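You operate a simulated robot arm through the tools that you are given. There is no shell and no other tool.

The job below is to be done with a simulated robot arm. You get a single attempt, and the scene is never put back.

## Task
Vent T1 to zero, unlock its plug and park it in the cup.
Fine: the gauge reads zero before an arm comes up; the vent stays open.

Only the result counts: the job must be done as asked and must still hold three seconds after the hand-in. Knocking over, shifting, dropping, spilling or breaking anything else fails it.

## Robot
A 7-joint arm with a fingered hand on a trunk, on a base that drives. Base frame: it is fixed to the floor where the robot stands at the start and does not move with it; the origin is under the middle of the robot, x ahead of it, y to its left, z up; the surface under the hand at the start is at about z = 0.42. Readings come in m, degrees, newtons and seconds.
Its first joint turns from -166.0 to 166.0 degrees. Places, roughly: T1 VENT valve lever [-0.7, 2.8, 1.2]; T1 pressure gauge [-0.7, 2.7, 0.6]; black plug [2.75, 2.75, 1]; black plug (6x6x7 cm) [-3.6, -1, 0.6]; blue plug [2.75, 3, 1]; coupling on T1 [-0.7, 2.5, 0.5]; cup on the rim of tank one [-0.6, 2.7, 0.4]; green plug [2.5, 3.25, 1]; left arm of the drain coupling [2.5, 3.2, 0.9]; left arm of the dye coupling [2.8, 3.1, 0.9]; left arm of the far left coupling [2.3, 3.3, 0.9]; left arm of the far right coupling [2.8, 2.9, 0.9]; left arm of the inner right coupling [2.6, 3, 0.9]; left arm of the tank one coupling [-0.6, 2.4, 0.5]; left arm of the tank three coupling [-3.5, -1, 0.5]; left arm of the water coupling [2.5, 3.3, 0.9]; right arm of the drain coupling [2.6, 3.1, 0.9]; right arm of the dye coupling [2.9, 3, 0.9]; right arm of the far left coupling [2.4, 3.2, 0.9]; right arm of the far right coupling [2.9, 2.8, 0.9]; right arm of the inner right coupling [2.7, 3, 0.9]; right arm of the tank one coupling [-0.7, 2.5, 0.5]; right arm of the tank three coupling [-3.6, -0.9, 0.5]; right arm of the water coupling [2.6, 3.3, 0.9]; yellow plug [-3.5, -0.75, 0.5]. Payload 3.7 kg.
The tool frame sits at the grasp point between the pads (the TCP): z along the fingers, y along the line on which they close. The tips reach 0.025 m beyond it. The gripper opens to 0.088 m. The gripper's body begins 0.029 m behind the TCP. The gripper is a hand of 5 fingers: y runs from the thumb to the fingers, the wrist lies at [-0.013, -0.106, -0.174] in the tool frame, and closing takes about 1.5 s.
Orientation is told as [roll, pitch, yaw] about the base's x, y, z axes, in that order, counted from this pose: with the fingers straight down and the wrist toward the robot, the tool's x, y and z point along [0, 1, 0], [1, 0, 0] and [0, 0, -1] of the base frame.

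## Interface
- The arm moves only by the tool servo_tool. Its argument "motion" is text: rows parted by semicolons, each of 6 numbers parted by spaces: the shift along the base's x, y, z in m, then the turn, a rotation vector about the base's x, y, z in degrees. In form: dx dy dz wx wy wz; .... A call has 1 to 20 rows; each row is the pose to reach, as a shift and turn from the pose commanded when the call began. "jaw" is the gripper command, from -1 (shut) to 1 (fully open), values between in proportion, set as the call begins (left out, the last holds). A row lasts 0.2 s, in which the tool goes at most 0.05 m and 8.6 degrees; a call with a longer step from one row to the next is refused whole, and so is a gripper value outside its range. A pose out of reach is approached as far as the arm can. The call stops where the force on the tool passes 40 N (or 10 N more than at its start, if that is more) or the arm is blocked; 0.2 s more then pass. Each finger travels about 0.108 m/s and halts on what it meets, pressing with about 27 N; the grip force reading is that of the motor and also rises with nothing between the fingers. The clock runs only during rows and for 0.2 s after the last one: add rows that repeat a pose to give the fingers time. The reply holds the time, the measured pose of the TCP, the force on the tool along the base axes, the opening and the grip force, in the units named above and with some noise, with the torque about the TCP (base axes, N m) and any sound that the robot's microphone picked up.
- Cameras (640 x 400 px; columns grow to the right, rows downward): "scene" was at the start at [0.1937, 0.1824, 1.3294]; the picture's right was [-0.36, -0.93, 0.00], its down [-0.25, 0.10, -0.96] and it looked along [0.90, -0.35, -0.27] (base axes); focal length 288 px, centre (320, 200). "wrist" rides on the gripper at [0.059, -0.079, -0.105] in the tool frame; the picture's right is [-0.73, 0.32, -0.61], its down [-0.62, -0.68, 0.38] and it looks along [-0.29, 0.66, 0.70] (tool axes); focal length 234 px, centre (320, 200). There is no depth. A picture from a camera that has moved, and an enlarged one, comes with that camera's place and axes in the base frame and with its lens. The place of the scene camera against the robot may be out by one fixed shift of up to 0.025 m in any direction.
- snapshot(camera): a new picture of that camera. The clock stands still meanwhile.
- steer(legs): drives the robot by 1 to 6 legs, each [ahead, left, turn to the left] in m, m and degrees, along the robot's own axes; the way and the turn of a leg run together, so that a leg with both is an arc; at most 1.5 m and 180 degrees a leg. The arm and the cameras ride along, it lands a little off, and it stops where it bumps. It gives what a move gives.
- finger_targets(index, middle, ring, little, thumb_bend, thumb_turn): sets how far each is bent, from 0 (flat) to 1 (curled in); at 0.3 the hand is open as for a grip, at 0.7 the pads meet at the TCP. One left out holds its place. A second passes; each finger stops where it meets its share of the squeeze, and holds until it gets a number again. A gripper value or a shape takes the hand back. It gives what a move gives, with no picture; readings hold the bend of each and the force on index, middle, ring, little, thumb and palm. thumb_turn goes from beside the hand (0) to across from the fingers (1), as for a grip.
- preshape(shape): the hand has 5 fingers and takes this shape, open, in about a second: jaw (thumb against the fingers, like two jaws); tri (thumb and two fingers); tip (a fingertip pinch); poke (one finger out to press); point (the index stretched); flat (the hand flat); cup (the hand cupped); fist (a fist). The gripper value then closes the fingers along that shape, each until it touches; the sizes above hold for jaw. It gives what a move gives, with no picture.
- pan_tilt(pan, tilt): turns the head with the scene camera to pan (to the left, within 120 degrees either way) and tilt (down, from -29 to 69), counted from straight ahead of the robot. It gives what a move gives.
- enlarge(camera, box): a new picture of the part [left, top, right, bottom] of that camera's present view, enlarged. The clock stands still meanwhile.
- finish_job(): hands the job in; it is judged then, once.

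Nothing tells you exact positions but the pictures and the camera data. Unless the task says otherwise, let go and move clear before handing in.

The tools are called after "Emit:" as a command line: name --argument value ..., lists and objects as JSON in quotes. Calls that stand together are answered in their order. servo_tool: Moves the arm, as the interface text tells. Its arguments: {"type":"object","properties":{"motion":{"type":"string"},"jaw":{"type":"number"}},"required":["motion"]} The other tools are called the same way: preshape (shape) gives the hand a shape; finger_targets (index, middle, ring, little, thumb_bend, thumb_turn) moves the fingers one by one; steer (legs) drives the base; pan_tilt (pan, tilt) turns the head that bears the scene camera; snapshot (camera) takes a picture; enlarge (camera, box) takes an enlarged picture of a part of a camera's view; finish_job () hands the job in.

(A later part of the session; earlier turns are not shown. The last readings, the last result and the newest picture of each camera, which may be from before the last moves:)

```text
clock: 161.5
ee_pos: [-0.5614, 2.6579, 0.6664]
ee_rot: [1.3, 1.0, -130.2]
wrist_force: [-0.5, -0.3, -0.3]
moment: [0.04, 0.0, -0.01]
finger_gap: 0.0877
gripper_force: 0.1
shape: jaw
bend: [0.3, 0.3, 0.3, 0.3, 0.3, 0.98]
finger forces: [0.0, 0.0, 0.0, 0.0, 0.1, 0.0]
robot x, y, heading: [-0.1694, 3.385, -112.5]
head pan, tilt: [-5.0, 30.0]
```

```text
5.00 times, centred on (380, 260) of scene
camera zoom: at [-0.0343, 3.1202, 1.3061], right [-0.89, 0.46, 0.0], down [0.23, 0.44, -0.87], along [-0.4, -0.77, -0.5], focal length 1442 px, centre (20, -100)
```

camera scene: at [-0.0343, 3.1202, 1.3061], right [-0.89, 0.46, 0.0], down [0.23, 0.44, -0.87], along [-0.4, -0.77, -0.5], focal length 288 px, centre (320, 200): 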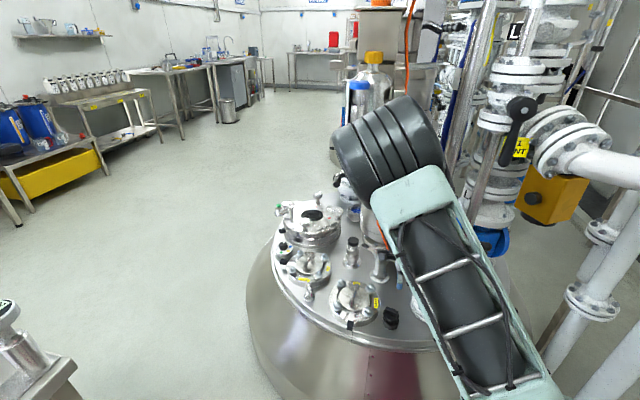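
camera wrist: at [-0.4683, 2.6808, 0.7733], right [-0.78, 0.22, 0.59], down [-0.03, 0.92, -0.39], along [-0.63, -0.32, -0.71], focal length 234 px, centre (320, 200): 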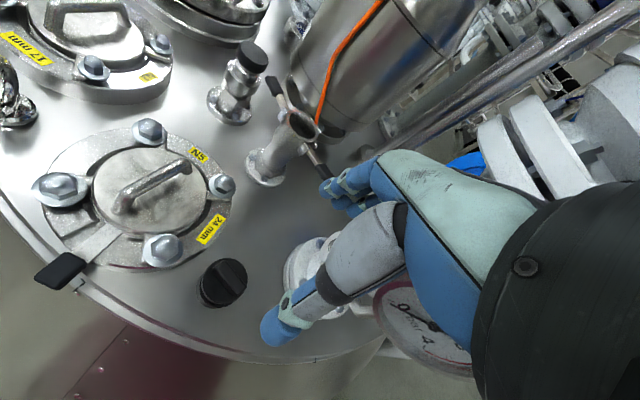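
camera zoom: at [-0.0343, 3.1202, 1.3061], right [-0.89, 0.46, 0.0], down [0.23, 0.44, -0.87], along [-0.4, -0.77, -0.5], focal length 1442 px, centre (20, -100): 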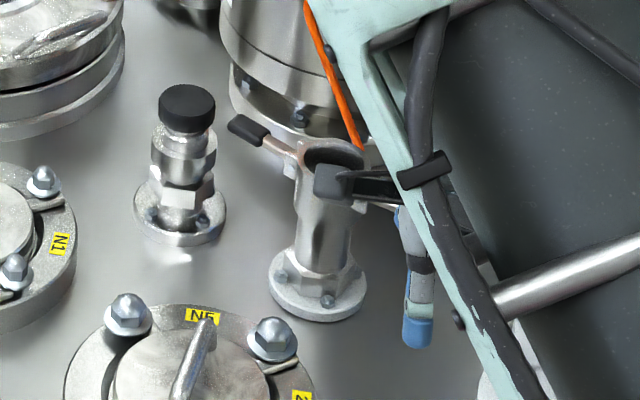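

The plug is in the cup, but I want to be sure it's sitting fully and level. I'll take closer looks.

Emit:
enlarge --camera "scene" --box '[374, 300, 406, 330]'

Emit:
enlarge --camera "wrist" --box '[190, 250, 254, 314]'

```text
13.33 times, centred on (390, 315) of scene
camera zoom: at [-0.0343, 3.1202, 1.3061], right [-0.89, 0.46, 0.0], down [0.23, 0.44, -0.87], along [-0.4, -0.77, -0.5], focal length 3844 px, centre (-613, -1333)
```

zoom: 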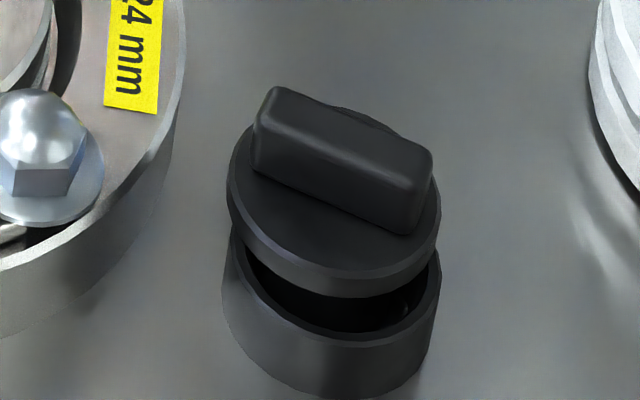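

```text
6.25 times, centred on (222, 282) of wrist
camera zoom: at [-0.4683, 2.6808, 0.7733], right [-0.78, 0.22, 0.59], down [-0.03, 0.92, -0.39], along [-0.63, -0.32, -0.71], focal length 1464 px, centre (932, -312)
```

zoom: 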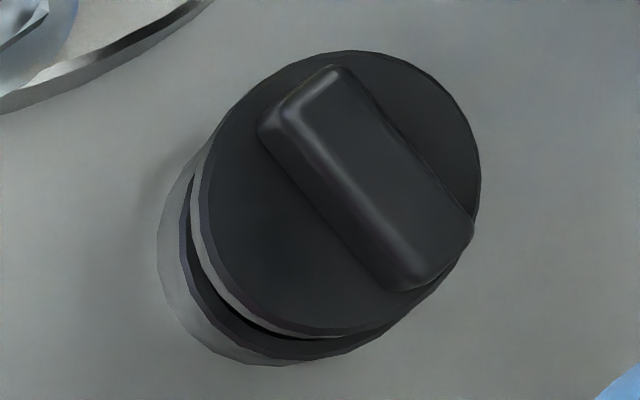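

The disc is level and stands a little proud because the plug's nose rests on the cup floor, so it is parked properly. I'll shift the hand left, away from the gauge, and then back the base off to clear the area.

Emit:
servo_tool --motion "0.02 -0.006 0.01 0 0 0; 0.04 -0.012 0.02 0 0 0; 0.06 -0.018 0.03 0 0 0; 0.08 -0.024 0.04 0 0 0; 0.08 -0.024 0.04 0 0 0"

Emit:
snapshot --camera "scene"

```text
clock: 162.7
ee_pos: [-0.4801, 2.636, 0.7047]
ee_rot: [1.3, 0.9, -130.2]
wrist_force: [-0.4, -0.2, 0.8]
moment: [-0.01, 0.0, -0.02]
finger_gap: 0.0876
gripper_force: 0.1
shape: jaw
bend: [0.3, 0.3, 0.3, 0.3, 0.3, 0.98]
finger forces: [0.0, 0.0, 0.0, 0.0, 0.0, 0.0]
robot x, y, heading: [-0.1695, 3.3876, -112.3]
head pan, tilt: [-5.0, 30.0]
```

```text
taken
camera scene: at [-0.0343, 3.1202, 1.3061], right [-0.89, 0.46, 0.0], down [0.23, 0.44, -0.87], along [-0.4, -0.77, -0.5], focal length 288 px, centre (320, 200)
```

scene: 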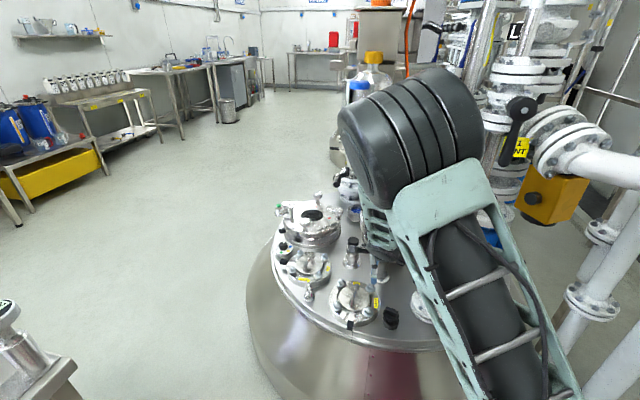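

Emit:
steer --legs '[[-0.35, 0, 0]]'

Emit:
snapshot --camera "scene"

Emit:
enlarge --camera "scene" --box '[320, 180, 480, 300]'

```text
clock: 165.0
ee_pos: [-0.3485, 2.9627, 0.7046]
ee_rot: [1.4, 0.9, -130.4]
wrist_force: [0.8, 0.4, 0.2]
moment: [-0.01, 0.03, -0.01]
finger_gap: 0.0878
gripper_force: 0.2
shape: jaw
bend: [0.3, 0.3, 0.3, 0.3, 0.3, 0.98]
finger forces: [0.1, 0.0, 0.0, 0.1, 0.0, 0.0]
robot x, y, heading: [-0.0351, 3.7116, -112.8]
head pan, tilt: [-5.0, 30.0]
```

```text
taken
camera scene: at [0.0996, 3.4454, 1.3061], right [-0.89, 0.46, 0.0], down [0.23, 0.44, -0.87], along [-0.4, -0.77, -0.5], focal length 288 px, centre (320, 200)
```

scene: 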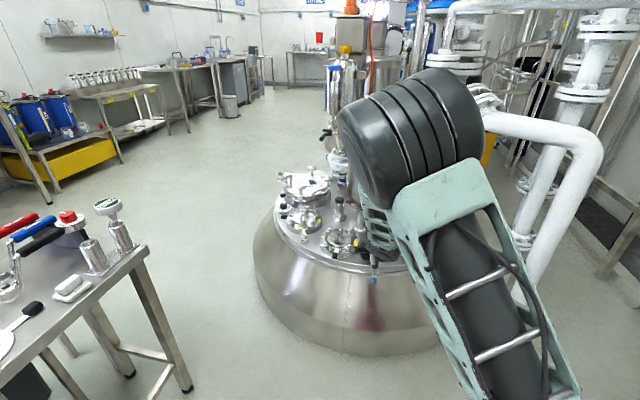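

```text
3.33 times, centred on (400, 240) of scene
camera zoom: at [0.0996, 3.4454, 1.3061], right [-0.89, 0.46, 0.0], down [0.23, 0.44, -0.87], along [-0.4, -0.77, -0.5], focal length 961 px, centre (53, 67)
```

zoom: 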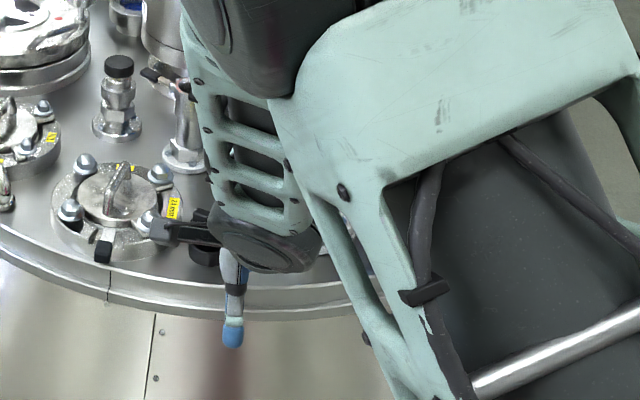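

Emit:
servo_tool --motion "-0.02 0.02 0.03 0 0 3; -0.045 0.04 0.06 0 0 6; -0.075 0.06 0.09 0 0 9; -0.105 0.08 0.12 0 0 12; -0.135 0.1 0.145 0 0 15; -0.165 0.115 0.16 0 0 18; -0.165 0.115 0.16 0 0 18"

Emit:
snapshot --camera "scene"

```text
clock: 166.6
ee_pos: [-0.5146, 3.0776, 0.8638]
ee_rot: [1.4, 0.9, -112.4]
wrist_force: [0.6, 0.5, -0.2]
moment: [0.01, 0.01, 0.0]
finger_gap: 0.0879
gripper_force: 0.0
shape: jaw
bend: [0.3, 0.3, 0.3, 0.3, 0.3, 0.98]
finger forces: [0.0, 0.0, 0.0, 0.1, 0.0, 0.0]
robot x, y, heading: [-0.0316, 3.7134, -112.6]
head pan, tilt: [-5.0, 30.0]
```

```text
taken
camera scene: at [0.0996, 3.4455, 1.3061], right [-0.89, 0.46, 0.0], down [0.23, 0.44, -0.87], along [-0.4, -0.77, -0.5], focal length 288 px, centre (320, 200)
```

scene: 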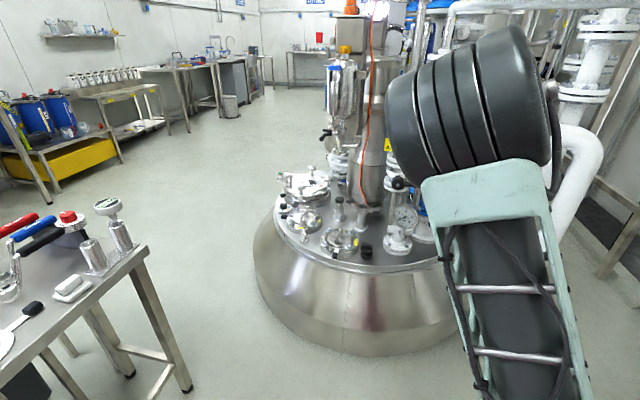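

Emit:
enlarge --camera "scene" --box '[320, 190, 432, 270]'

Emit:
enlarge --camera "scene" --box '[346, 230, 394, 265]'

Emit:
snapshot --camera "wrist"

```text
5.00 times, centred on (376, 230) of scene
camera zoom: at [0.0996, 3.4455, 1.3061], right [-0.89, 0.46, 0.0], down [0.23, 0.44, -0.87], along [-0.4, -0.77, -0.5], focal length 1442 px, centre (40, 50)
```

zoom: 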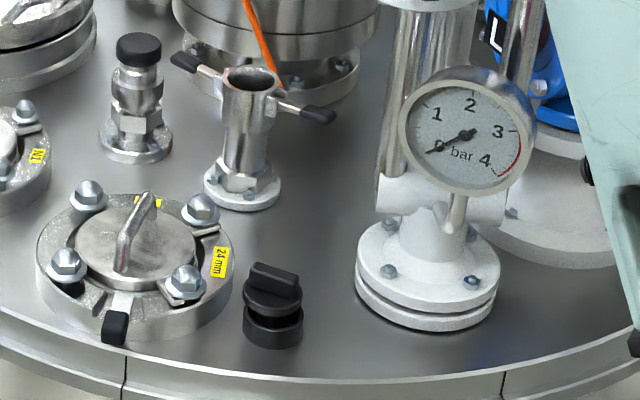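

```text
11.43 times, centred on (370, 248) of scene
camera zoom: at [0.0996, 3.4455, 1.3061], right [-0.89, 0.46, 0.0], down [0.23, 0.44, -0.87], along [-0.4, -0.77, -0.5], focal length 3295 px, centre (-251, -343)
```

zoom: 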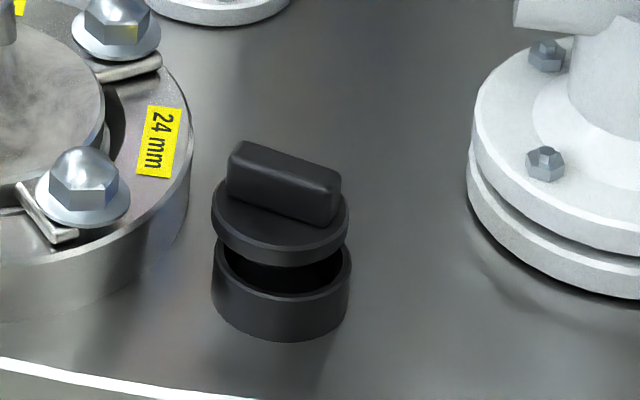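

```text
taken
camera wrist: at [-0.4334, 3.1262, 0.9715], right [-0.81, -0.03, 0.59], down [-0.31, 0.87, -0.39], along [-0.5, -0.49, -0.71], focal length 234 px, centre (320, 200)
```

wrist: 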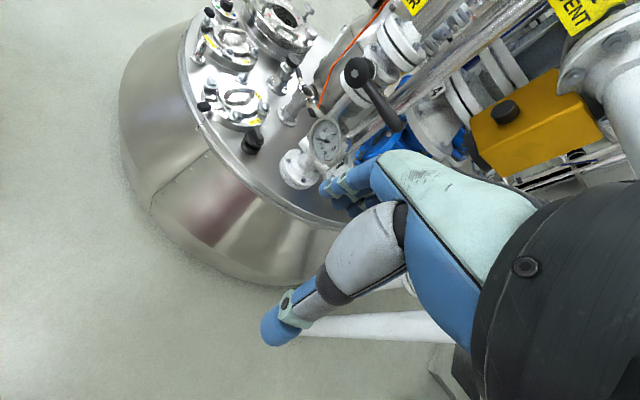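

Emit:
enlarge --camera "scene" --box '[360, 238, 378, 256]'

Emit:
enlarge --camera "wrist" --box '[236, 124, 268, 160]'

Emit:
enlarge --camera "scene" --box '[380, 120, 480, 240]'

```text
16.00 times, centred on (369, 247) of scene
camera zoom: at [0.0996, 3.4455, 1.3061], right [-0.89, 0.46, 0.0], down [0.23, 0.44, -0.87], along [-0.4, -0.77, -0.5], focal length 4613 px, centre (-464, -552)
```

zoom: 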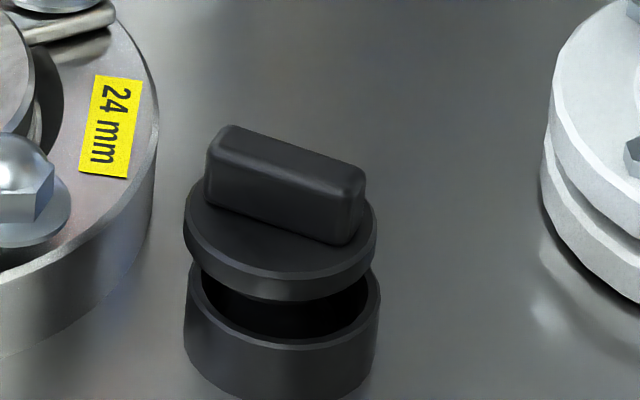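

```text
11.11 times, centred on (252, 142) of wrist
camera zoom: at [-0.4334, 3.1262, 0.9715], right [-0.81, -0.03, 0.59], down [-0.31, 0.87, -0.39], along [-0.5, -0.49, -0.71], focal length 2602 px, centre (1076, 844)
```

zoom: 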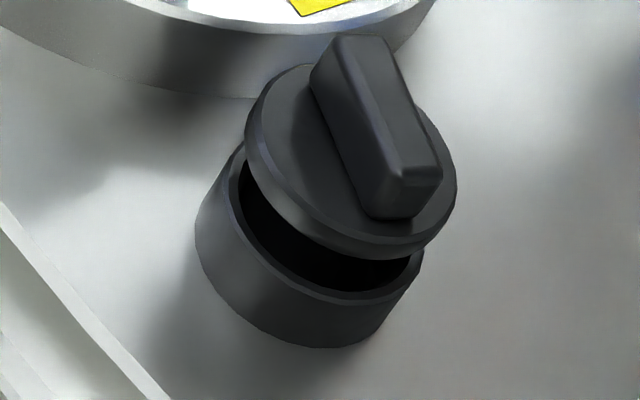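

```text
3.33 times, centred on (430, 180) of scene
camera zoom: at [0.0996, 3.4455, 1.3061], right [-0.89, 0.46, 0.0], down [0.23, 0.44, -0.87], along [-0.4, -0.77, -0.5], focal length 961 px, centre (-47, 267)
```

zoom: 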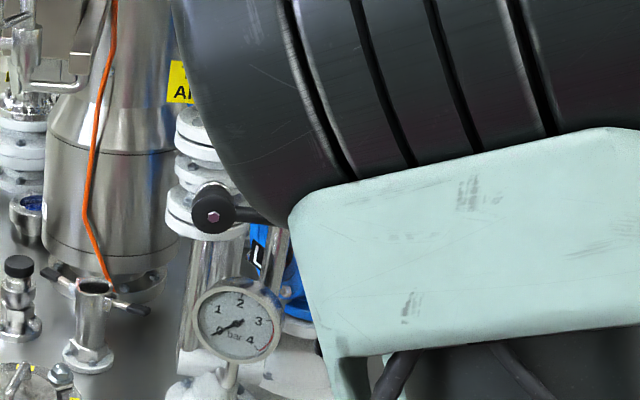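

Plug, cup, gauge at zero and both raised arms all look right. I'll shift the base a little to get a clear last look at the VENT lever.

Emit:
steer --legs '[[-0.15, 0.25, 0]]'

Emit:
pan_tilt --pan -12 --tilt 18

Emit:
snapshot --camera "scene"

```text
clock: 168.6
ee_pos: [-0.2244, 3.1184, 0.8636]
ee_rot: [1.3, 0.9, -112.3]
wrist_force: [-1.1, 0.5, -1.5]
moment: [0.01, 0.0, 0.01]
finger_gap: 0.0878
gripper_force: 0.1
shape: jaw
bend: [0.3, 0.3, 0.3, 0.3, 0.3, 0.98]
finger forces: [0.1, 0.1, 0.0, 0.0, 0.0, 0.0]
robot x, y, heading: [0.2544, 3.7563, -112.5]
head pan, tilt: [-5.0, 30.0]
```

```text
clock: 169.4
ee_pos: [-0.2232, 3.1191, 0.8617]
ee_rot: [1.3, 0.9, -112.3]
wrist_force: [0.0, -0.1, -0.7]
moment: [0.02, 0.0, 0.04]
finger_gap: 0.0879
gripper_force: 0.0
shape: jaw
bend: [0.3, 0.3, 0.3, 0.3, 0.3, 0.98]
finger forces: [0.1, 0.1, 0.1, 0.1, 0.0, 0.0]
robot x, y, heading: [0.2561, 3.7575, -112.3]
head pan, tilt: [-12.0, 18.0]
```

```text
taken
camera scene: at [0.3779, 3.4919, 1.3253], right [-0.82, 0.57, 0.0], down [0.18, 0.26, -0.95], along [-0.54, -0.78, -0.31], focal length 288 px, centre (320, 200)
```

scene: 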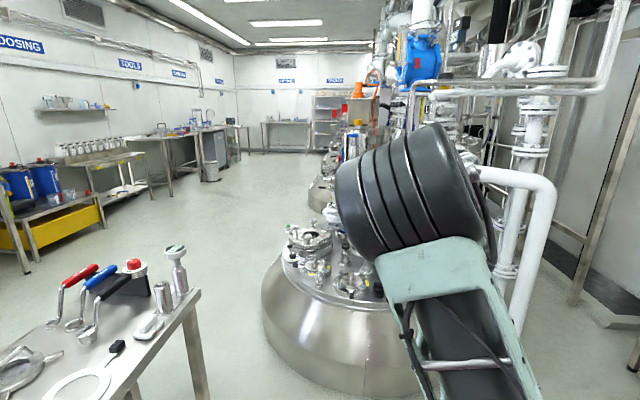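

Emit:
steer --legs '[[0, 0, -30]]'

Emit:
pan_tilt --pan 12 --tilt 18

Emit:
snapshot --camera "scene"

```text
clock: 171.2
ee_pos: [-0.4812, 3.445, 0.8647]
ee_rot: [1.3, 0.9, -142.6]
wrist_force: [0.2, -0.7, 0.5]
moment: [-0.01, -0.03, 0.01]
finger_gap: 0.0875
gripper_force: 0.1
shape: jaw
bend: [0.3, 0.3, 0.3, 0.3, 0.3, 0.98]
finger forces: [0.1, 0.0, 0.0, 0.0, 0.0, 0.0]
robot x, y, heading: [0.255, 3.7558, -142.5]
head pan, tilt: [-12.0, 18.0]
```

```text
clock: 172.1
ee_pos: [-0.4808, 3.4465, 0.863]
ee_rot: [1.2, 0.9, -142.4]
wrist_force: [-0.2, -1.3, 0.1]
moment: [0.01, 0.0, 0.03]
finger_gap: 0.0873
gripper_force: 0.0
shape: jaw
bend: [0.3, 0.3, 0.3, 0.3, 0.3, 0.98]
finger forces: [0.0, 0.0, 0.2, 0.0, 0.0, 0.0]
robot x, y, heading: [0.2551, 3.7552, -142.6]
head pan, tilt: [12.0, 18.0]
```

```text
taken
camera scene: at [0.2569, 3.4372, 1.3254], right [-0.76, 0.65, 0.0], down [0.2, 0.23, -0.95], along [-0.62, -0.72, -0.31], focal length 288 px, centre (320, 200)
```

scene: 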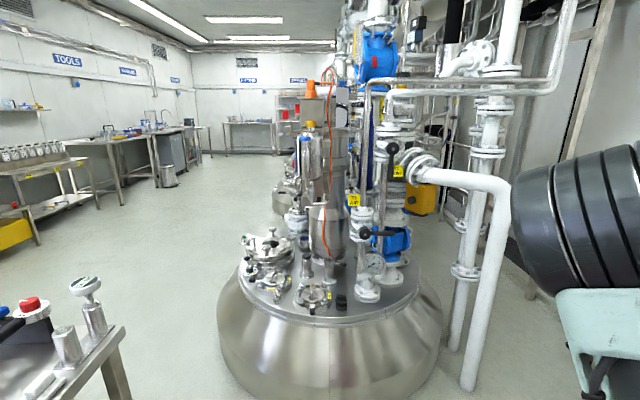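

Emit:
enlarge --camera "scene" --box '[340, 125, 436, 185]'

Emit:
enlarge --camera "scene" --box '[280, 220, 400, 310]'

Emit:
enlarge --camera "scene" --box '[326, 284, 358, 316]'

Emit:
enlarge --camera "scene" --box '[354, 244, 398, 284]'

```text
6.67 times, centred on (388, 155) of scene
camera zoom: at [0.2569, 3.4372, 1.3254], right [-0.76, 0.65, 0.0], down [0.2, 0.23, -0.95], along [-0.62, -0.72, -0.31], focal length 1922 px, centre (-133, 500)
```

zoom: 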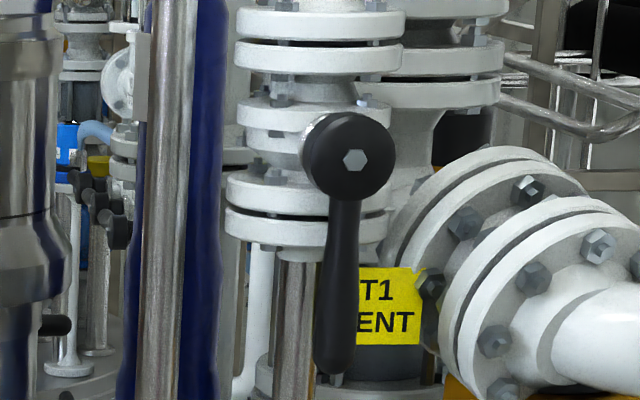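

```text
4.44 times, centred on (340, 265) of scene
camera zoom: at [0.2569, 3.4372, 1.3254], right [-0.76, 0.65, 0.0], down [0.2, 0.23, -0.95], along [-0.62, -0.72, -0.31], focal length 1282 px, centre (231, -89)
```

zoom: 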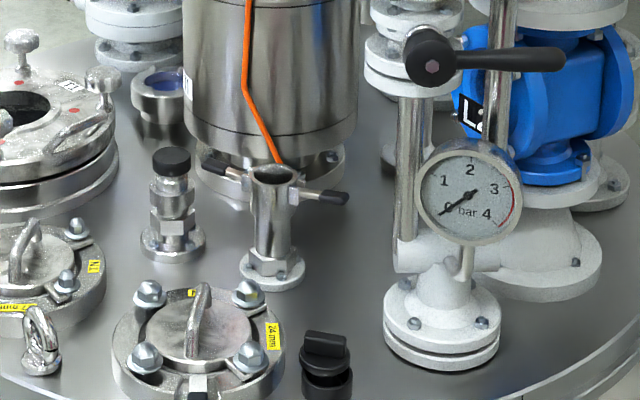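

```text
12.50 times, centred on (342, 300) of scene
camera zoom: at [0.2569, 3.4372, 1.3254], right [-0.76, 0.65, 0.0], down [0.2, 0.23, -0.95], along [-0.62, -0.72, -0.31], focal length 3604 px, centre (45, -1050)
```

zoom: 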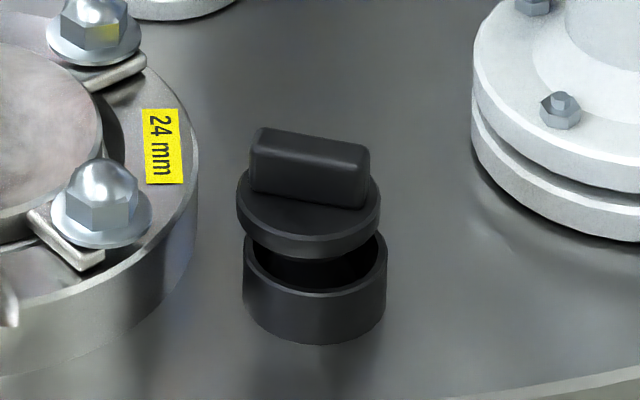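

```text
10.00 times, centred on (376, 264) of scene
camera zoom: at [0.2569, 3.4372, 1.3254], right [-0.76, 0.65, 0.0], down [0.2, 0.23, -0.95], along [-0.62, -0.72, -0.31], focal length 2883 px, centre (-240, -440)
```

zoom: 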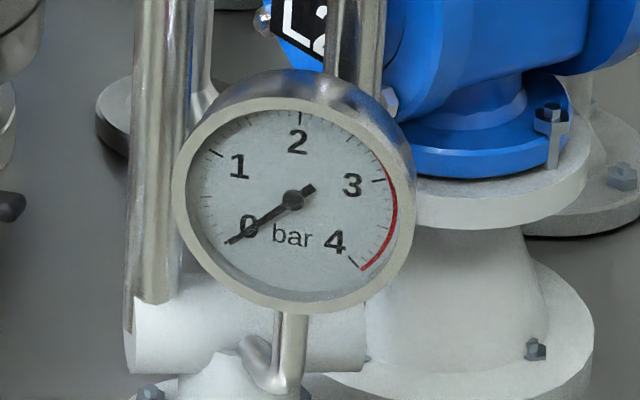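

The VENT lever is vertical, the gauge is at zero and both arms are up. The plug, though, looks slightly tilted with its front edge high, so I'll go back along the same route, re-grip it by the bar and seat it squarely.

Emit:
steer --legs '[[0, 0, 30], [0.15, -0.25, 0]]'

Emit:
servo_tool --motion "0.0275 -0.019 -0.027 0 0 -3; 0.055 -0.038 -0.053 0 0 -6; 0.0825 -0.0575 -0.08 0 0 -9; 0.11 -0.077 -0.107 0 0 -12; 0.1375 -0.096 -0.133 0 0 -15; 0.165 -0.115 -0.16 0 0 -18; 0.165 -0.115 -0.16 0 0 -18"

Emit:
pan_tilt --pan -5 --tilt 30

Emit:
snapshot --camera "scene"

```text
clock: 175.6
ee_pos: [-0.5097, 3.0751, 0.8638]
ee_rot: [1.4, 0.9, -112.5]
wrist_force: [0.0, 0.2, 0.1]
moment: [0.03, -0.01, 0.01]
finger_gap: 0.0878
gripper_force: 0.1
shape: jaw
bend: [0.3, 0.3, 0.3, 0.3, 0.3, 0.98]
finger forces: [0.0, 0.0, 0.1, 0.1, 0.1, 0.0]
robot x, y, heading: [-0.0289, 3.7073, -112.8]
head pan, tilt: [12.0, 18.0]
```

```text
clock: 177.2
ee_pos: [-0.3406, 2.9581, 0.703]
ee_rot: [1.2, 0.9, -130.5]
wrist_force: [0.0, 0.2, -0.1]
moment: [0.0, -0.01, -0.04]
finger_gap: 0.0879
gripper_force: 0.1
shape: jaw
bend: [0.3, 0.3, 0.3, 0.3, 0.3, 0.98]
finger forces: [0.1, 0.0, 0.0, 0.0, 0.0, 0.0]
robot x, y, heading: [-0.0292, 3.7105, -112.5]
head pan, tilt: [12.0, 18.0]
```

```text
clock: 178.0
ee_pos: [-0.3416, 2.9598, 0.7035]
ee_rot: [1.3, 1.0, -130.4]
wrist_force: [-0.4, 0.5, 0.1]
moment: [0.01, -0.03, 0.01]
finger_gap: 0.0875
gripper_force: 0.1
shape: jaw
bend: [0.3, 0.3, 0.3, 0.3, 0.3, 0.98]
finger forces: [0.0, 0.1, 0.0, 0.1, 0.0, 0.0]
robot x, y, heading: [-0.0271, 3.711, -112.3]
head pan, tilt: [-5.0, 30.0]
```

```text
taken
camera scene: at [0.1046, 3.4427, 1.3061], right [-0.89, 0.46, 0.0], down [0.23, 0.44, -0.87], along [-0.4, -0.77, -0.5], focal length 288 px, centre (320, 200)
```

scene: 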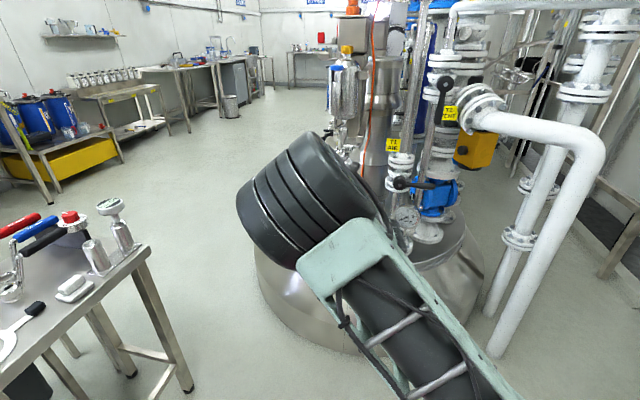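

Emit:
steer --legs '[[0.35, 0, 0]]'

Emit:
snapshot --camera "wrist"

Emit:
snapshot --camera "scene"

```text
clock: 180.3
ee_pos: [-0.4782, 2.6325, 0.703]
ee_rot: [1.4, 1.0, -130.4]
wrist_force: [-0.3, -0.5, 0.5]
moment: [0.01, 0.02, 0.0]
finger_gap: 0.0879
gripper_force: 0.0
shape: jaw
bend: [0.3, 0.3, 0.3, 0.3, 0.3, 0.98]
finger forces: [0.0, 0.0, 0.0, 0.1, 0.1, 0.0]
robot x, y, heading: [-0.1653, 3.3858, -112.5]
head pan, tilt: [-5.0, 30.0]
```

```text
taken
camera wrist: at [-0.3858, 2.6534, 0.811], right [-0.78, 0.23, 0.59], down [-0.02, 0.92, -0.39], along [-0.63, -0.31, -0.71], focal length 234 px, centre (320, 200)
```

wrist: 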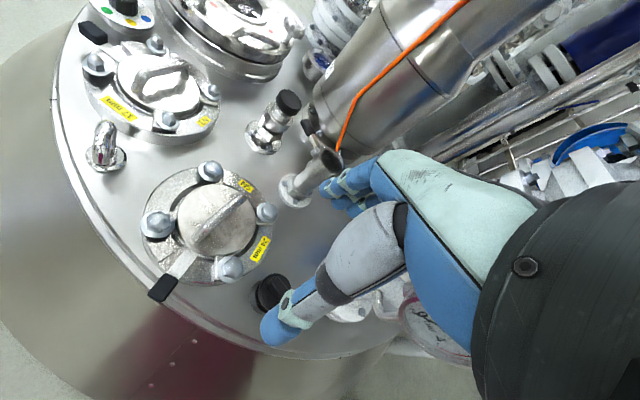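

```text
taken
camera scene: at [-0.0318, 3.1159, 1.3061], right [-0.89, 0.46, 0.0], down [0.23, 0.44, -0.87], along [-0.4, -0.77, -0.5], focal length 288 px, centre (320, 200)
```

scene: 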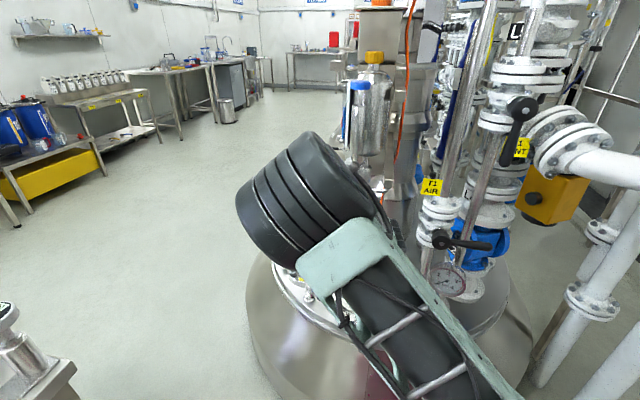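

Emit:
servo_tool --motion "-0.02 0.0066 -0.01 0 0 -4.4; -0.041 0.0132 -0.02 0 0 -8.8; -0.0615 0.02 -0.03 0 0 -13.2; -0.082 0.0265 -0.043 0 0 -17.6; -0.082 0.0265 -0.043 0 0 -17.6"

Emit:
snapshot --camera "wrist"

Emit:
enlarge --camera "wrist" --box '[180, 220, 320, 340]'

```text
clock: 181.5
ee_pos: [-0.56, 2.6587, 0.6605]
ee_rot: [1.3, 1.0, -148.1]
wrist_force: [-0.1, -0.3, 0.3]
moment: [0.03, 0.0, -0.02]
finger_gap: 0.0878
gripper_force: 0.1
shape: jaw
bend: [0.3, 0.3, 0.3, 0.3, 0.3, 0.98]
finger forces: [0.0, 0.0, 0.0, 0.1, 0.0, 0.0]
robot x, y, heading: [-0.166, 3.3833, -112.5]
head pan, tilt: [-5.0, 30.0]
```

```text
taken
camera wrist: at [-0.466, 2.6505, 0.7677], right [-0.67, 0.45, 0.59], down [0.26, 0.89, -0.39], along [-0.69, -0.11, -0.71], focal length 234 px, centre (320, 200)
```

wrist: 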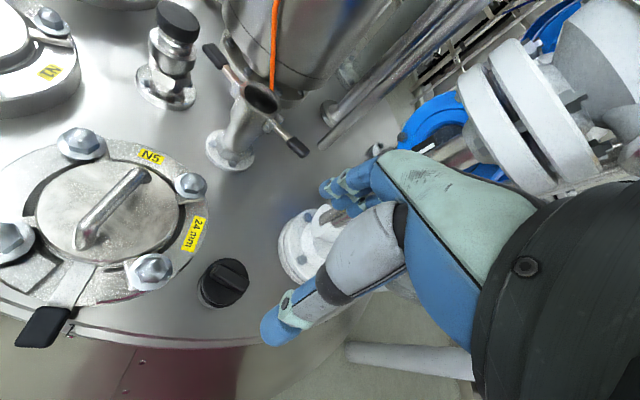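

```text
3.33 times, centred on (250, 280) of wrist
camera zoom: at [-0.466, 2.6505, 0.7677], right [-0.67, 0.45, 0.59], down [0.26, 0.89, -0.39], along [-0.69, -0.11, -0.71], focal length 781 px, centre (553, -67)
```

zoom: 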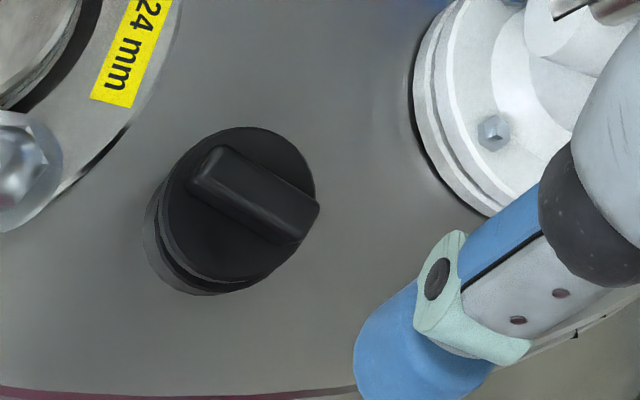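

The plug is centred at about [-0.557, 2.656] and my yaw matches its bar. I'll come down over the bar, staying higher than last time so the tips grip the bar and not the rim.

Emit:
servo_tool --motion "0.003 -0.003 -0.03 0 0 0; 0.003 -0.003 -0.06 0 0 0; 0.003 -0.003 -0.09 0 0 0; 0.003 -0.003 -0.12 0 0 0; 0.003 -0.003 -0.14 0 0 0; 0.003 -0.003 -0.152 0 0 0; 0.003 -0.003 -0.152 0 0 0"

Emit:
snapshot --camera "wrist"

Emit:
enlarge --camera "wrist" --box '[220, 160, 400, 340]'

Emit:
snapshot --camera "scene"

```text
clock: 183.1
ee_pos: [-0.5585, 2.6549, 0.5087]
ee_rot: [1.3, 0.9, -148.0]
wrist_force: [0.5, 0.4, 0.7]
moment: [0.01, 0.02, 0.0]
finger_gap: 0.0876
gripper_force: 0.0
shape: jaw
bend: [0.3, 0.3, 0.3, 0.3, 0.3, 0.98]
finger forces: [0.0, 0.0, 0.1, 0.1, 0.0, 0.1]
robot x, y, heading: [-0.1632, 3.3867, -112.9]
head pan, tilt: [-5.0, 30.0]
```

```text
taken
camera wrist: at [-0.4641, 2.6465, 0.6162], right [-0.67, 0.45, 0.59], down [0.26, 0.89, -0.39], along [-0.69, -0.11, -0.71], focal length 234 px, centre (320, 200)
```

wrist: 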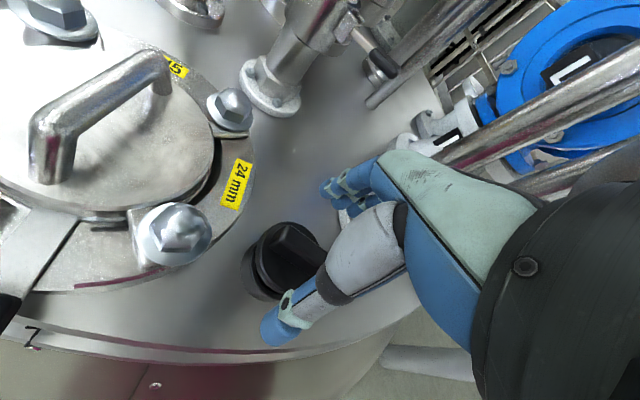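

```text
2.22 times, centred on (310, 250) of wrist
camera zoom: at [-0.4641, 2.6465, 0.6162], right [-0.67, 0.45, 0.59], down [0.26, 0.89, -0.39], along [-0.69, -0.11, -0.71], focal length 520 px, centre (342, 89)
```

zoom: 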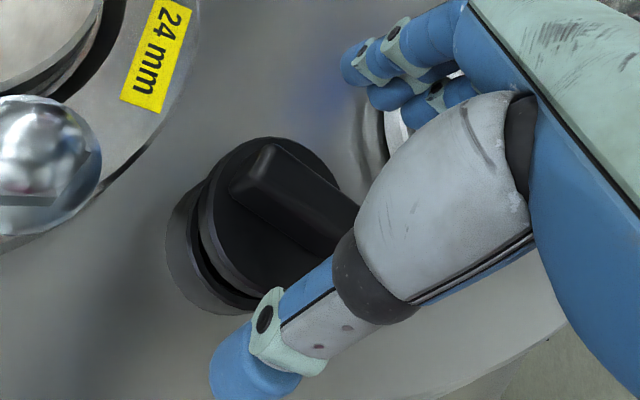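

```text
taken
camera scene: at [-0.0318, 3.1159, 1.3061], right [-0.89, 0.46, 0.0], down [0.23, 0.44, -0.87], along [-0.4, -0.77, -0.5], focal length 288 px, centre (320, 200)
```

scene: 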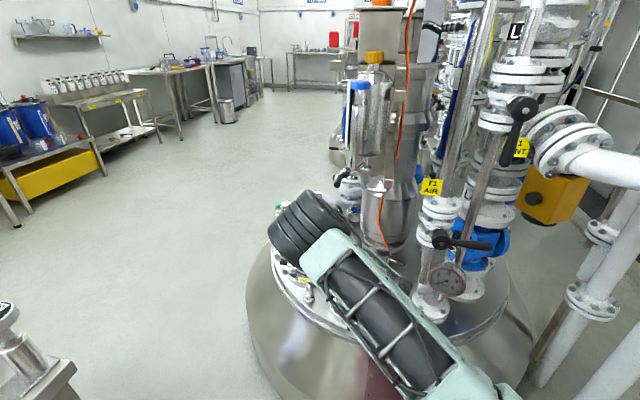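

Emit:
servo_tool --motion "-0.002 0.001 -0.006 0 0 0; -0.002 0.001 -0.012 0 0 0; -0.002 0.001 -0.017 0 0 0; -0.002 0.001 -0.021 0 0 0; -0.002 0.001 -0.021 0 0 0"

Emit:
enlarge --camera "wrist" --box '[220, 160, 400, 340]'

```text
clock: 184.3
ee_pos: [-0.5584, 2.657, 0.4867]
ee_rot: [1.3, 0.9, -148.0]
wrist_force: [0.3, 0.7, -0.2]
moment: [0.05, -0.02, 0.01]
finger_gap: 0.0876
gripper_force: 0.1
shape: jaw
bend: [0.3, 0.3, 0.3, 0.3, 0.3, 0.98]
finger forces: [0.0, 0.0, 0.1, 0.0, 0.1, 0.1]
robot x, y, heading: [-0.167, 3.3846, -112.5]
head pan, tilt: [-5.0, 30.0]
```

```text
2.22 times, centred on (310, 250) of wrist
camera zoom: at [-0.4649, 2.6493, 0.5946], right [-0.67, 0.45, 0.59], down [0.26, 0.89, -0.39], along [-0.69, -0.11, -0.71], focal length 520 px, centre (342, 89)
```

zoom: 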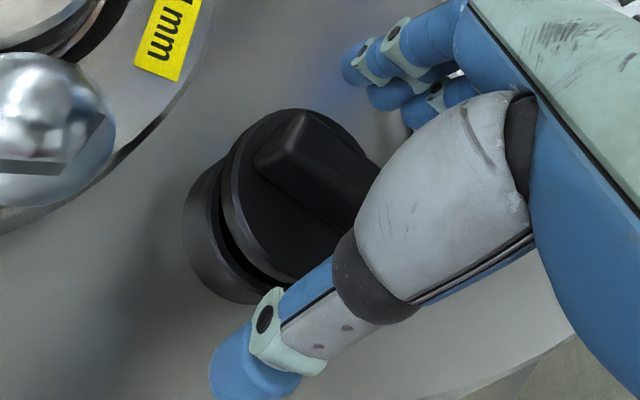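

Compared with how it sat in the hand before, the plug is about 1 cm short of fully seated. I'll raise slightly, grip only the bar, and press it straight down.

Emit:
servo_tool --motion "0 0 0.004 0 0 0; 0 0 0.008 0 0 0; 0 0 0.008 0 0 0"

Emit:
servo_tool --motion "0 0 0 0 0 0; 0 0 0 0 0 0; 0 0 0 0 0 0; 0 0 0 0 0 0; 0 0 0 0 0 0; 0 0 0 0 0 0; 0 0 0 0 0 0; 0 0 0 0 0 0" --jaw -0.8

Emit:
enlarge --camera "wrist" --box '[220, 160, 400, 340]'

```text
clock: 185.1
ee_pos: [-0.5599, 2.6583, 0.4953]
ee_rot: [1.3, 0.9, -147.9]
wrist_force: [-0.8, 0.7, -0.4]
moment: [-0.01, -0.02, -0.03]
finger_gap: 0.0875
gripper_force: 0.1
shape: jaw
bend: [0.3, 0.3, 0.3, 0.3, 0.3, 0.98]
finger forces: [0.0, 0.0, 0.1, 0.1, 0.0, 0.0]
robot x, y, heading: [-0.163, 3.382, -112.5]
head pan, tilt: [-5.0, 30.0]
```

```text
clock: 186.9
ee_pos: [-0.559, 2.6568, 0.4961]
ee_rot: [1.3, 1.0, -148.0]
wrist_force: [-0.4, -0.2, -0.4]
moment: [0.0, 0.06, 0.0]
finger_gap: 0.0104
gripper_force: 26.8
shape: jaw
bend: [0.72, 0.65, 0.71, 0.7, 0.75, 1.0]
finger forces: [15.4, 6.2, 2.6, 0.1, 24.3, 0.0]
robot x, y, heading: [-0.162, 3.385, -112.6]
head pan, tilt: [-5.0, 30.0]
```

```text
2.22 times, centred on (310, 250) of wrist
camera zoom: at [-0.4652, 2.6493, 0.6032], right [-0.67, 0.45, 0.59], down [0.26, 0.89, -0.39], along [-0.69, -0.11, -0.71], focal length 520 px, centre (342, 89)
```

zoom: 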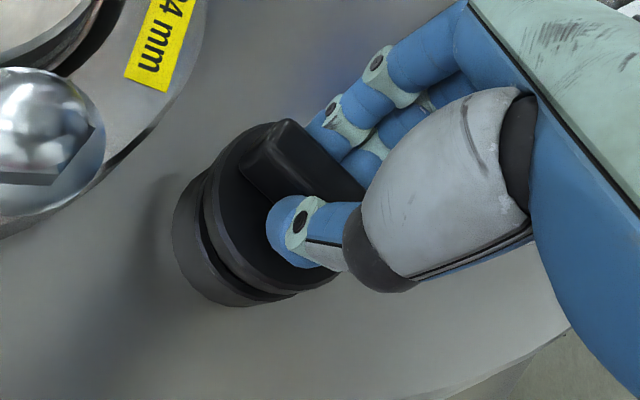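

The bar is firmly held between the thumb and fingers. Now I'll press straight down gently.

Emit:
servo_tool --motion "0 0 -0.003 0 0 0; 0 0 -0.006 0 0 0; 0 0 -0.009 0 0 0; 0 0 -0.012 0 0 0; 0 0 -0.012 0 0 0"

Emit:
enlarge --camera "wrist" --box '[220, 160, 400, 340]'

```text
clock: 187.6
ee_pos: [-0.5613, 2.6558, 0.4937]
ee_rot: [1.5, 0.5, -148.2]
wrist_force: [2.5, 4.9, 28.2]
moment: [0.13, -0.13, 0.07]
finger_gap: 0.014
gripper_force: 27.1
shape: jaw
bend: [0.72, 0.72, 0.71, 0.7, 0.75, 1.0]
finger forces: [16.6, 7.4, 2.7, 0.1, 31.6, 0.0]
robot x, y, heading: [-0.1664, 3.3843, -112.6]
head pan, tilt: [-5.0, 30.0]
stopped in row 3: the force on the tool passed its limit at 45 N (the readings are from after the stop); the commanded pose is now the measured one
```

```text
2.22 times, centred on (310, 250) of wrist
camera zoom: at [-0.4664, 2.6485, 0.6001], right [-0.67, 0.46, 0.58], down [0.26, 0.88, -0.39], along [-0.7, -0.11, -0.71], focal length 520 px, centre (342, 89)
```

zoom: 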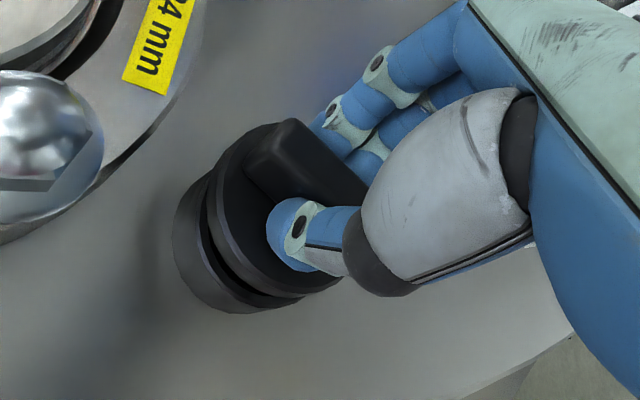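

It's against a hard stop. To tell a true seat from a jam, I'll lift it 15 mm and lower it again while holding it upright.

Emit:
servo_tool --motion "0 0 0.004 0 0 0; 0 0 0.01 0 0 0; 0 0 0.018 0 0 0; 0 0 0.018 0 0 0"

Emit:
enlarge --camera "wrist" --box '[220, 160, 400, 340]'

```text
clock: 188.6
ee_pos: [-0.5611, 2.6552, 0.5093]
ee_rot: [1.4, 0.7, -148.2]
wrist_force: [0.4, -0.1, -0.9]
moment: [0.01, 0.03, 0.01]
finger_gap: 0.0121
gripper_force: 26.4
shape: jaw
bend: [0.72, 0.65, 0.7, 0.7, 0.75, 1.0]
finger forces: [16.2, 6.2, 2.4, 0.0, 24.9, 0.1]
robot x, y, heading: [-0.1657, 3.3825, -112.6]
head pan, tilt: [-5.0, 30.0]
```

```text
2.22 times, centred on (310, 250) of wrist
camera zoom: at [-0.466, 2.648, 0.6163], right [-0.67, 0.45, 0.59], down [0.26, 0.88, -0.39], along [-0.69, -0.11, -0.71], focal length 520 px, centre (342, 89)
```

zoom: 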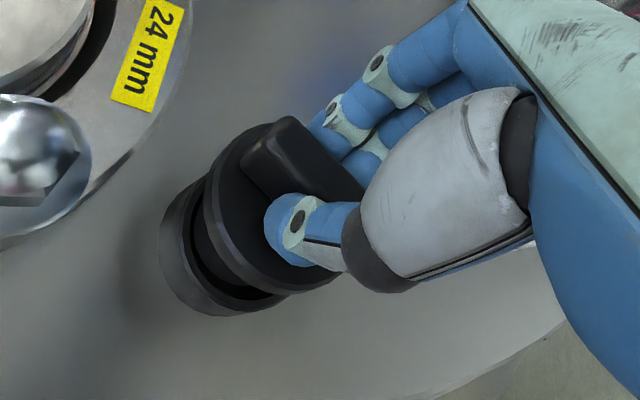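

Emit:
servo_tool --motion "0.0005 0.002 -0.004 0 0 0; 0.0005 0.002 -0.008 0 0 0; 0.0005 0.002 -0.011 0 0 0; 0.0005 0.002 -0.013 0 0 0; 0.0005 0.002 -0.013 0 0 0"

Emit:
enlarge --camera "wrist" --box '[220, 160, 400, 340]'

```text
clock: 189.8
ee_pos: [-0.5597, 2.6576, 0.4952]
ee_rot: [1.5, 0.7, -148.3]
wrist_force: [-0.6, 0.7, 1.5]
moment: [0.04, 0.01, 0.01]
finger_gap: 0.012
gripper_force: 27.3
shape: jaw
bend: [0.72, 0.65, 0.7, 0.7, 0.75, 1.0]
finger forces: [16.3, 6.1, 2.5, 0.0, 25.3, 0.2]
robot x, y, heading: [-0.1658, 3.3825, -112.4]
head pan, tilt: [-5.0, 30.0]
```

```text
2.22 times, centred on (310, 250) of wrist
camera zoom: at [-0.4652, 2.6498, 0.6025], right [-0.67, 0.46, 0.58], down [0.26, 0.88, -0.39], along [-0.69, -0.11, -0.71], focal length 520 px, centre (342, 89)
```

zoom: 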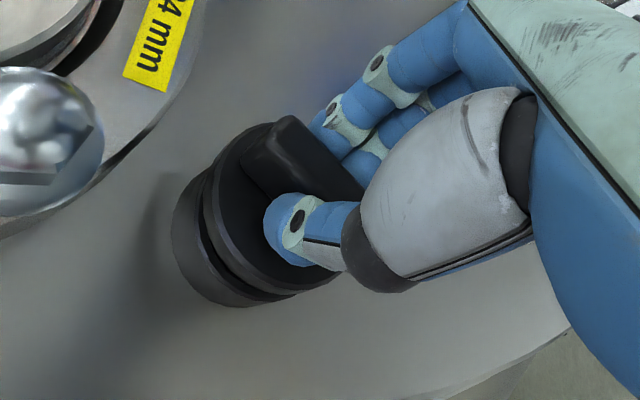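

Contact starts again at the same height with no jam, so the plug really does rest on the cup floor, and it's now held upright. I'll let it go.

Emit:
servo_tool --motion "0 0 -0.001 0 0 0; 0 0 -0.001 0 0 0"

Emit:
servo_tool --motion "0 0 0 0 0 0; 0 0 0 0 0 0; 0 0 0 0 0 0; 0 0 0 0 0 0; 0 0 0 0 0 0; 0 0 0 0 0 0; 0 0 0 0 0 0; 0 0 0 0 0 0" --jaw 1

Emit:
enlarge --camera "wrist" --box '[220, 160, 400, 340]'

```text
clock: 190.4
ee_pos: [-0.5607, 2.6573, 0.4942]
ee_rot: [1.4, 0.7, -148.2]
wrist_force: [-0.2, 0.1, 3.1]
moment: [0.02, -0.01, -0.02]
finger_gap: 0.0119
gripper_force: 27.4
shape: jaw
bend: [0.72, 0.65, 0.7, 0.7, 0.75, 1.0]
finger forces: [16.4, 6.2, 2.5, 0.0, 25.7, 0.0]
robot x, y, heading: [-0.1634, 3.3837, -112.6]
head pan, tilt: [-5.0, 30.0]
```

```text
clock: 192.2
ee_pos: [-0.5607, 2.6569, 0.4952]
ee_rot: [1.4, 0.6, -148.1]
wrist_force: [0.0, 0.5, -0.1]
moment: [0.02, -0.02, 0.0]
finger_gap: 0.0878
gripper_force: 0.0
shape: jaw
bend: [0.3, 0.3, 0.3, 0.3, 0.3, 0.98]
finger forces: [0.0, 0.0, 0.0, 0.0, 0.1, 0.0]
robot x, y, heading: [-0.1652, 3.3815, -112.8]
head pan, tilt: [-5.0, 30.0]
```

```text
2.22 times, centred on (310, 250) of wrist
camera zoom: at [-0.4651, 2.65, 0.6021], right [-0.67, 0.46, 0.59], down [0.26, 0.88, -0.39], along [-0.69, -0.11, -0.71], focal length 520 px, centre (342, 89)
```

zoom: 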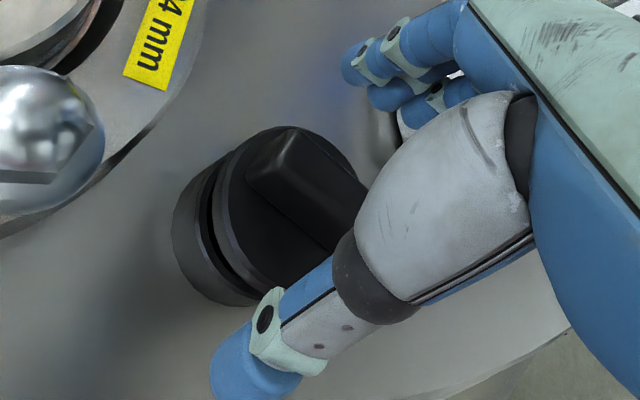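

Emit:
servo_tool --motion "0 0 0.02 0 0 0; 0 0 0.045 0 0 0; 0 0 0.08 0 0 0; 0 0 0.12 0 0 4; 0 0 0.15 0 0 9; 0 0 0.168 0 0 17; 0 0 0.168 0 0 17"

Emit:
enlarge --camera "wrist" --box '[180, 220, 320, 340]'

Emit:
snapshot --camera "scene"

Emit:
enlarge --camera "scene" --box '[370, 295, 410, 335]'

```text
clock: 193.8
ee_pos: [-0.5603, 2.6579, 0.6622]
ee_rot: [1.5, 0.8, -131.1]
wrist_force: [0.0, -0.5, 0.1]
moment: [-0.03, 0.01, -0.02]
finger_gap: 0.0877
gripper_force: 0.0
shape: jaw
bend: [0.3, 0.3, 0.3, 0.3, 0.3, 0.98]
finger forces: [0.0, 0.1, 0.1, 0.0, 0.0, 0.0]
robot x, y, heading: [-0.1648, 3.3835, -112.4]
head pan, tilt: [-5.0, 30.0]
```

```text
3.33 times, centred on (250, 280) of wrist
camera zoom: at [-0.4663, 2.6788, 0.7692], right [-0.78, 0.24, 0.59], down [-0.01, 0.92, -0.39], along [-0.63, -0.31, -0.71], focal length 781 px, centre (553, -67)
```

zoom: 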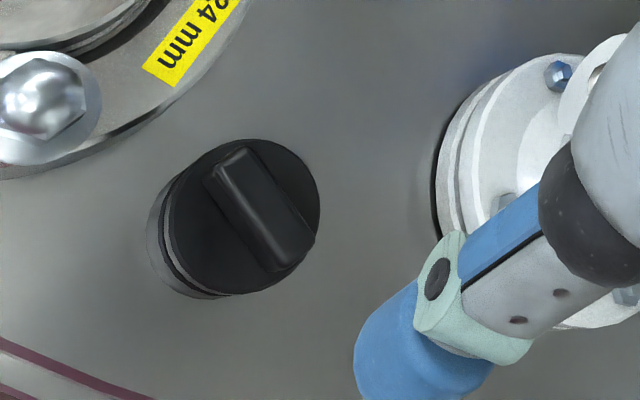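

```text
taken
camera scene: at [-0.0318, 3.116, 1.3061], right [-0.89, 0.46, 0.0], down [0.23, 0.44, -0.87], along [-0.4, -0.77, -0.5], focal length 288 px, centre (320, 200)
```

scene: 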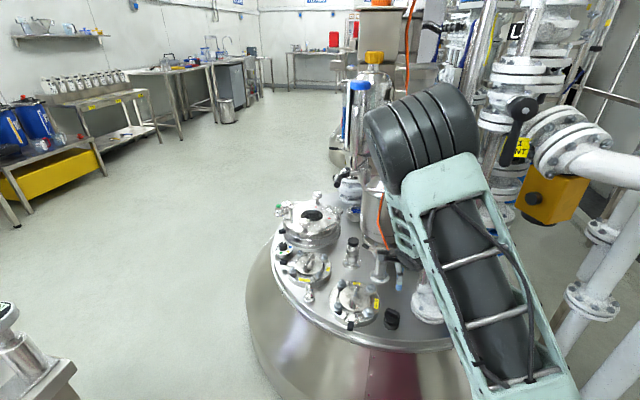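

```text
10.00 times, centred on (390, 315) of scene
camera zoom: at [-0.0318, 3.116, 1.3061], right [-0.89, 0.46, 0.0], down [0.23, 0.44, -0.87], along [-0.4, -0.77, -0.5], focal length 2883 px, centre (-380, -950)
```

zoom: 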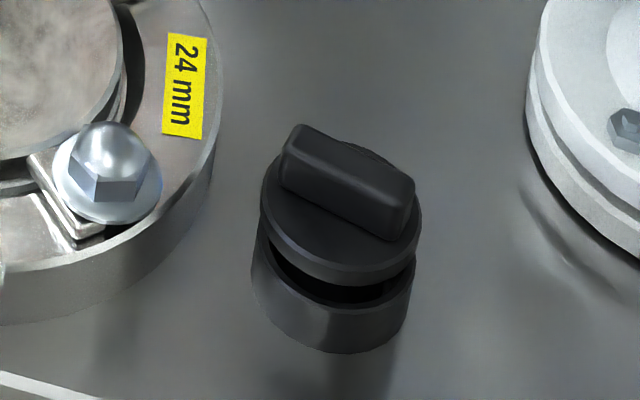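

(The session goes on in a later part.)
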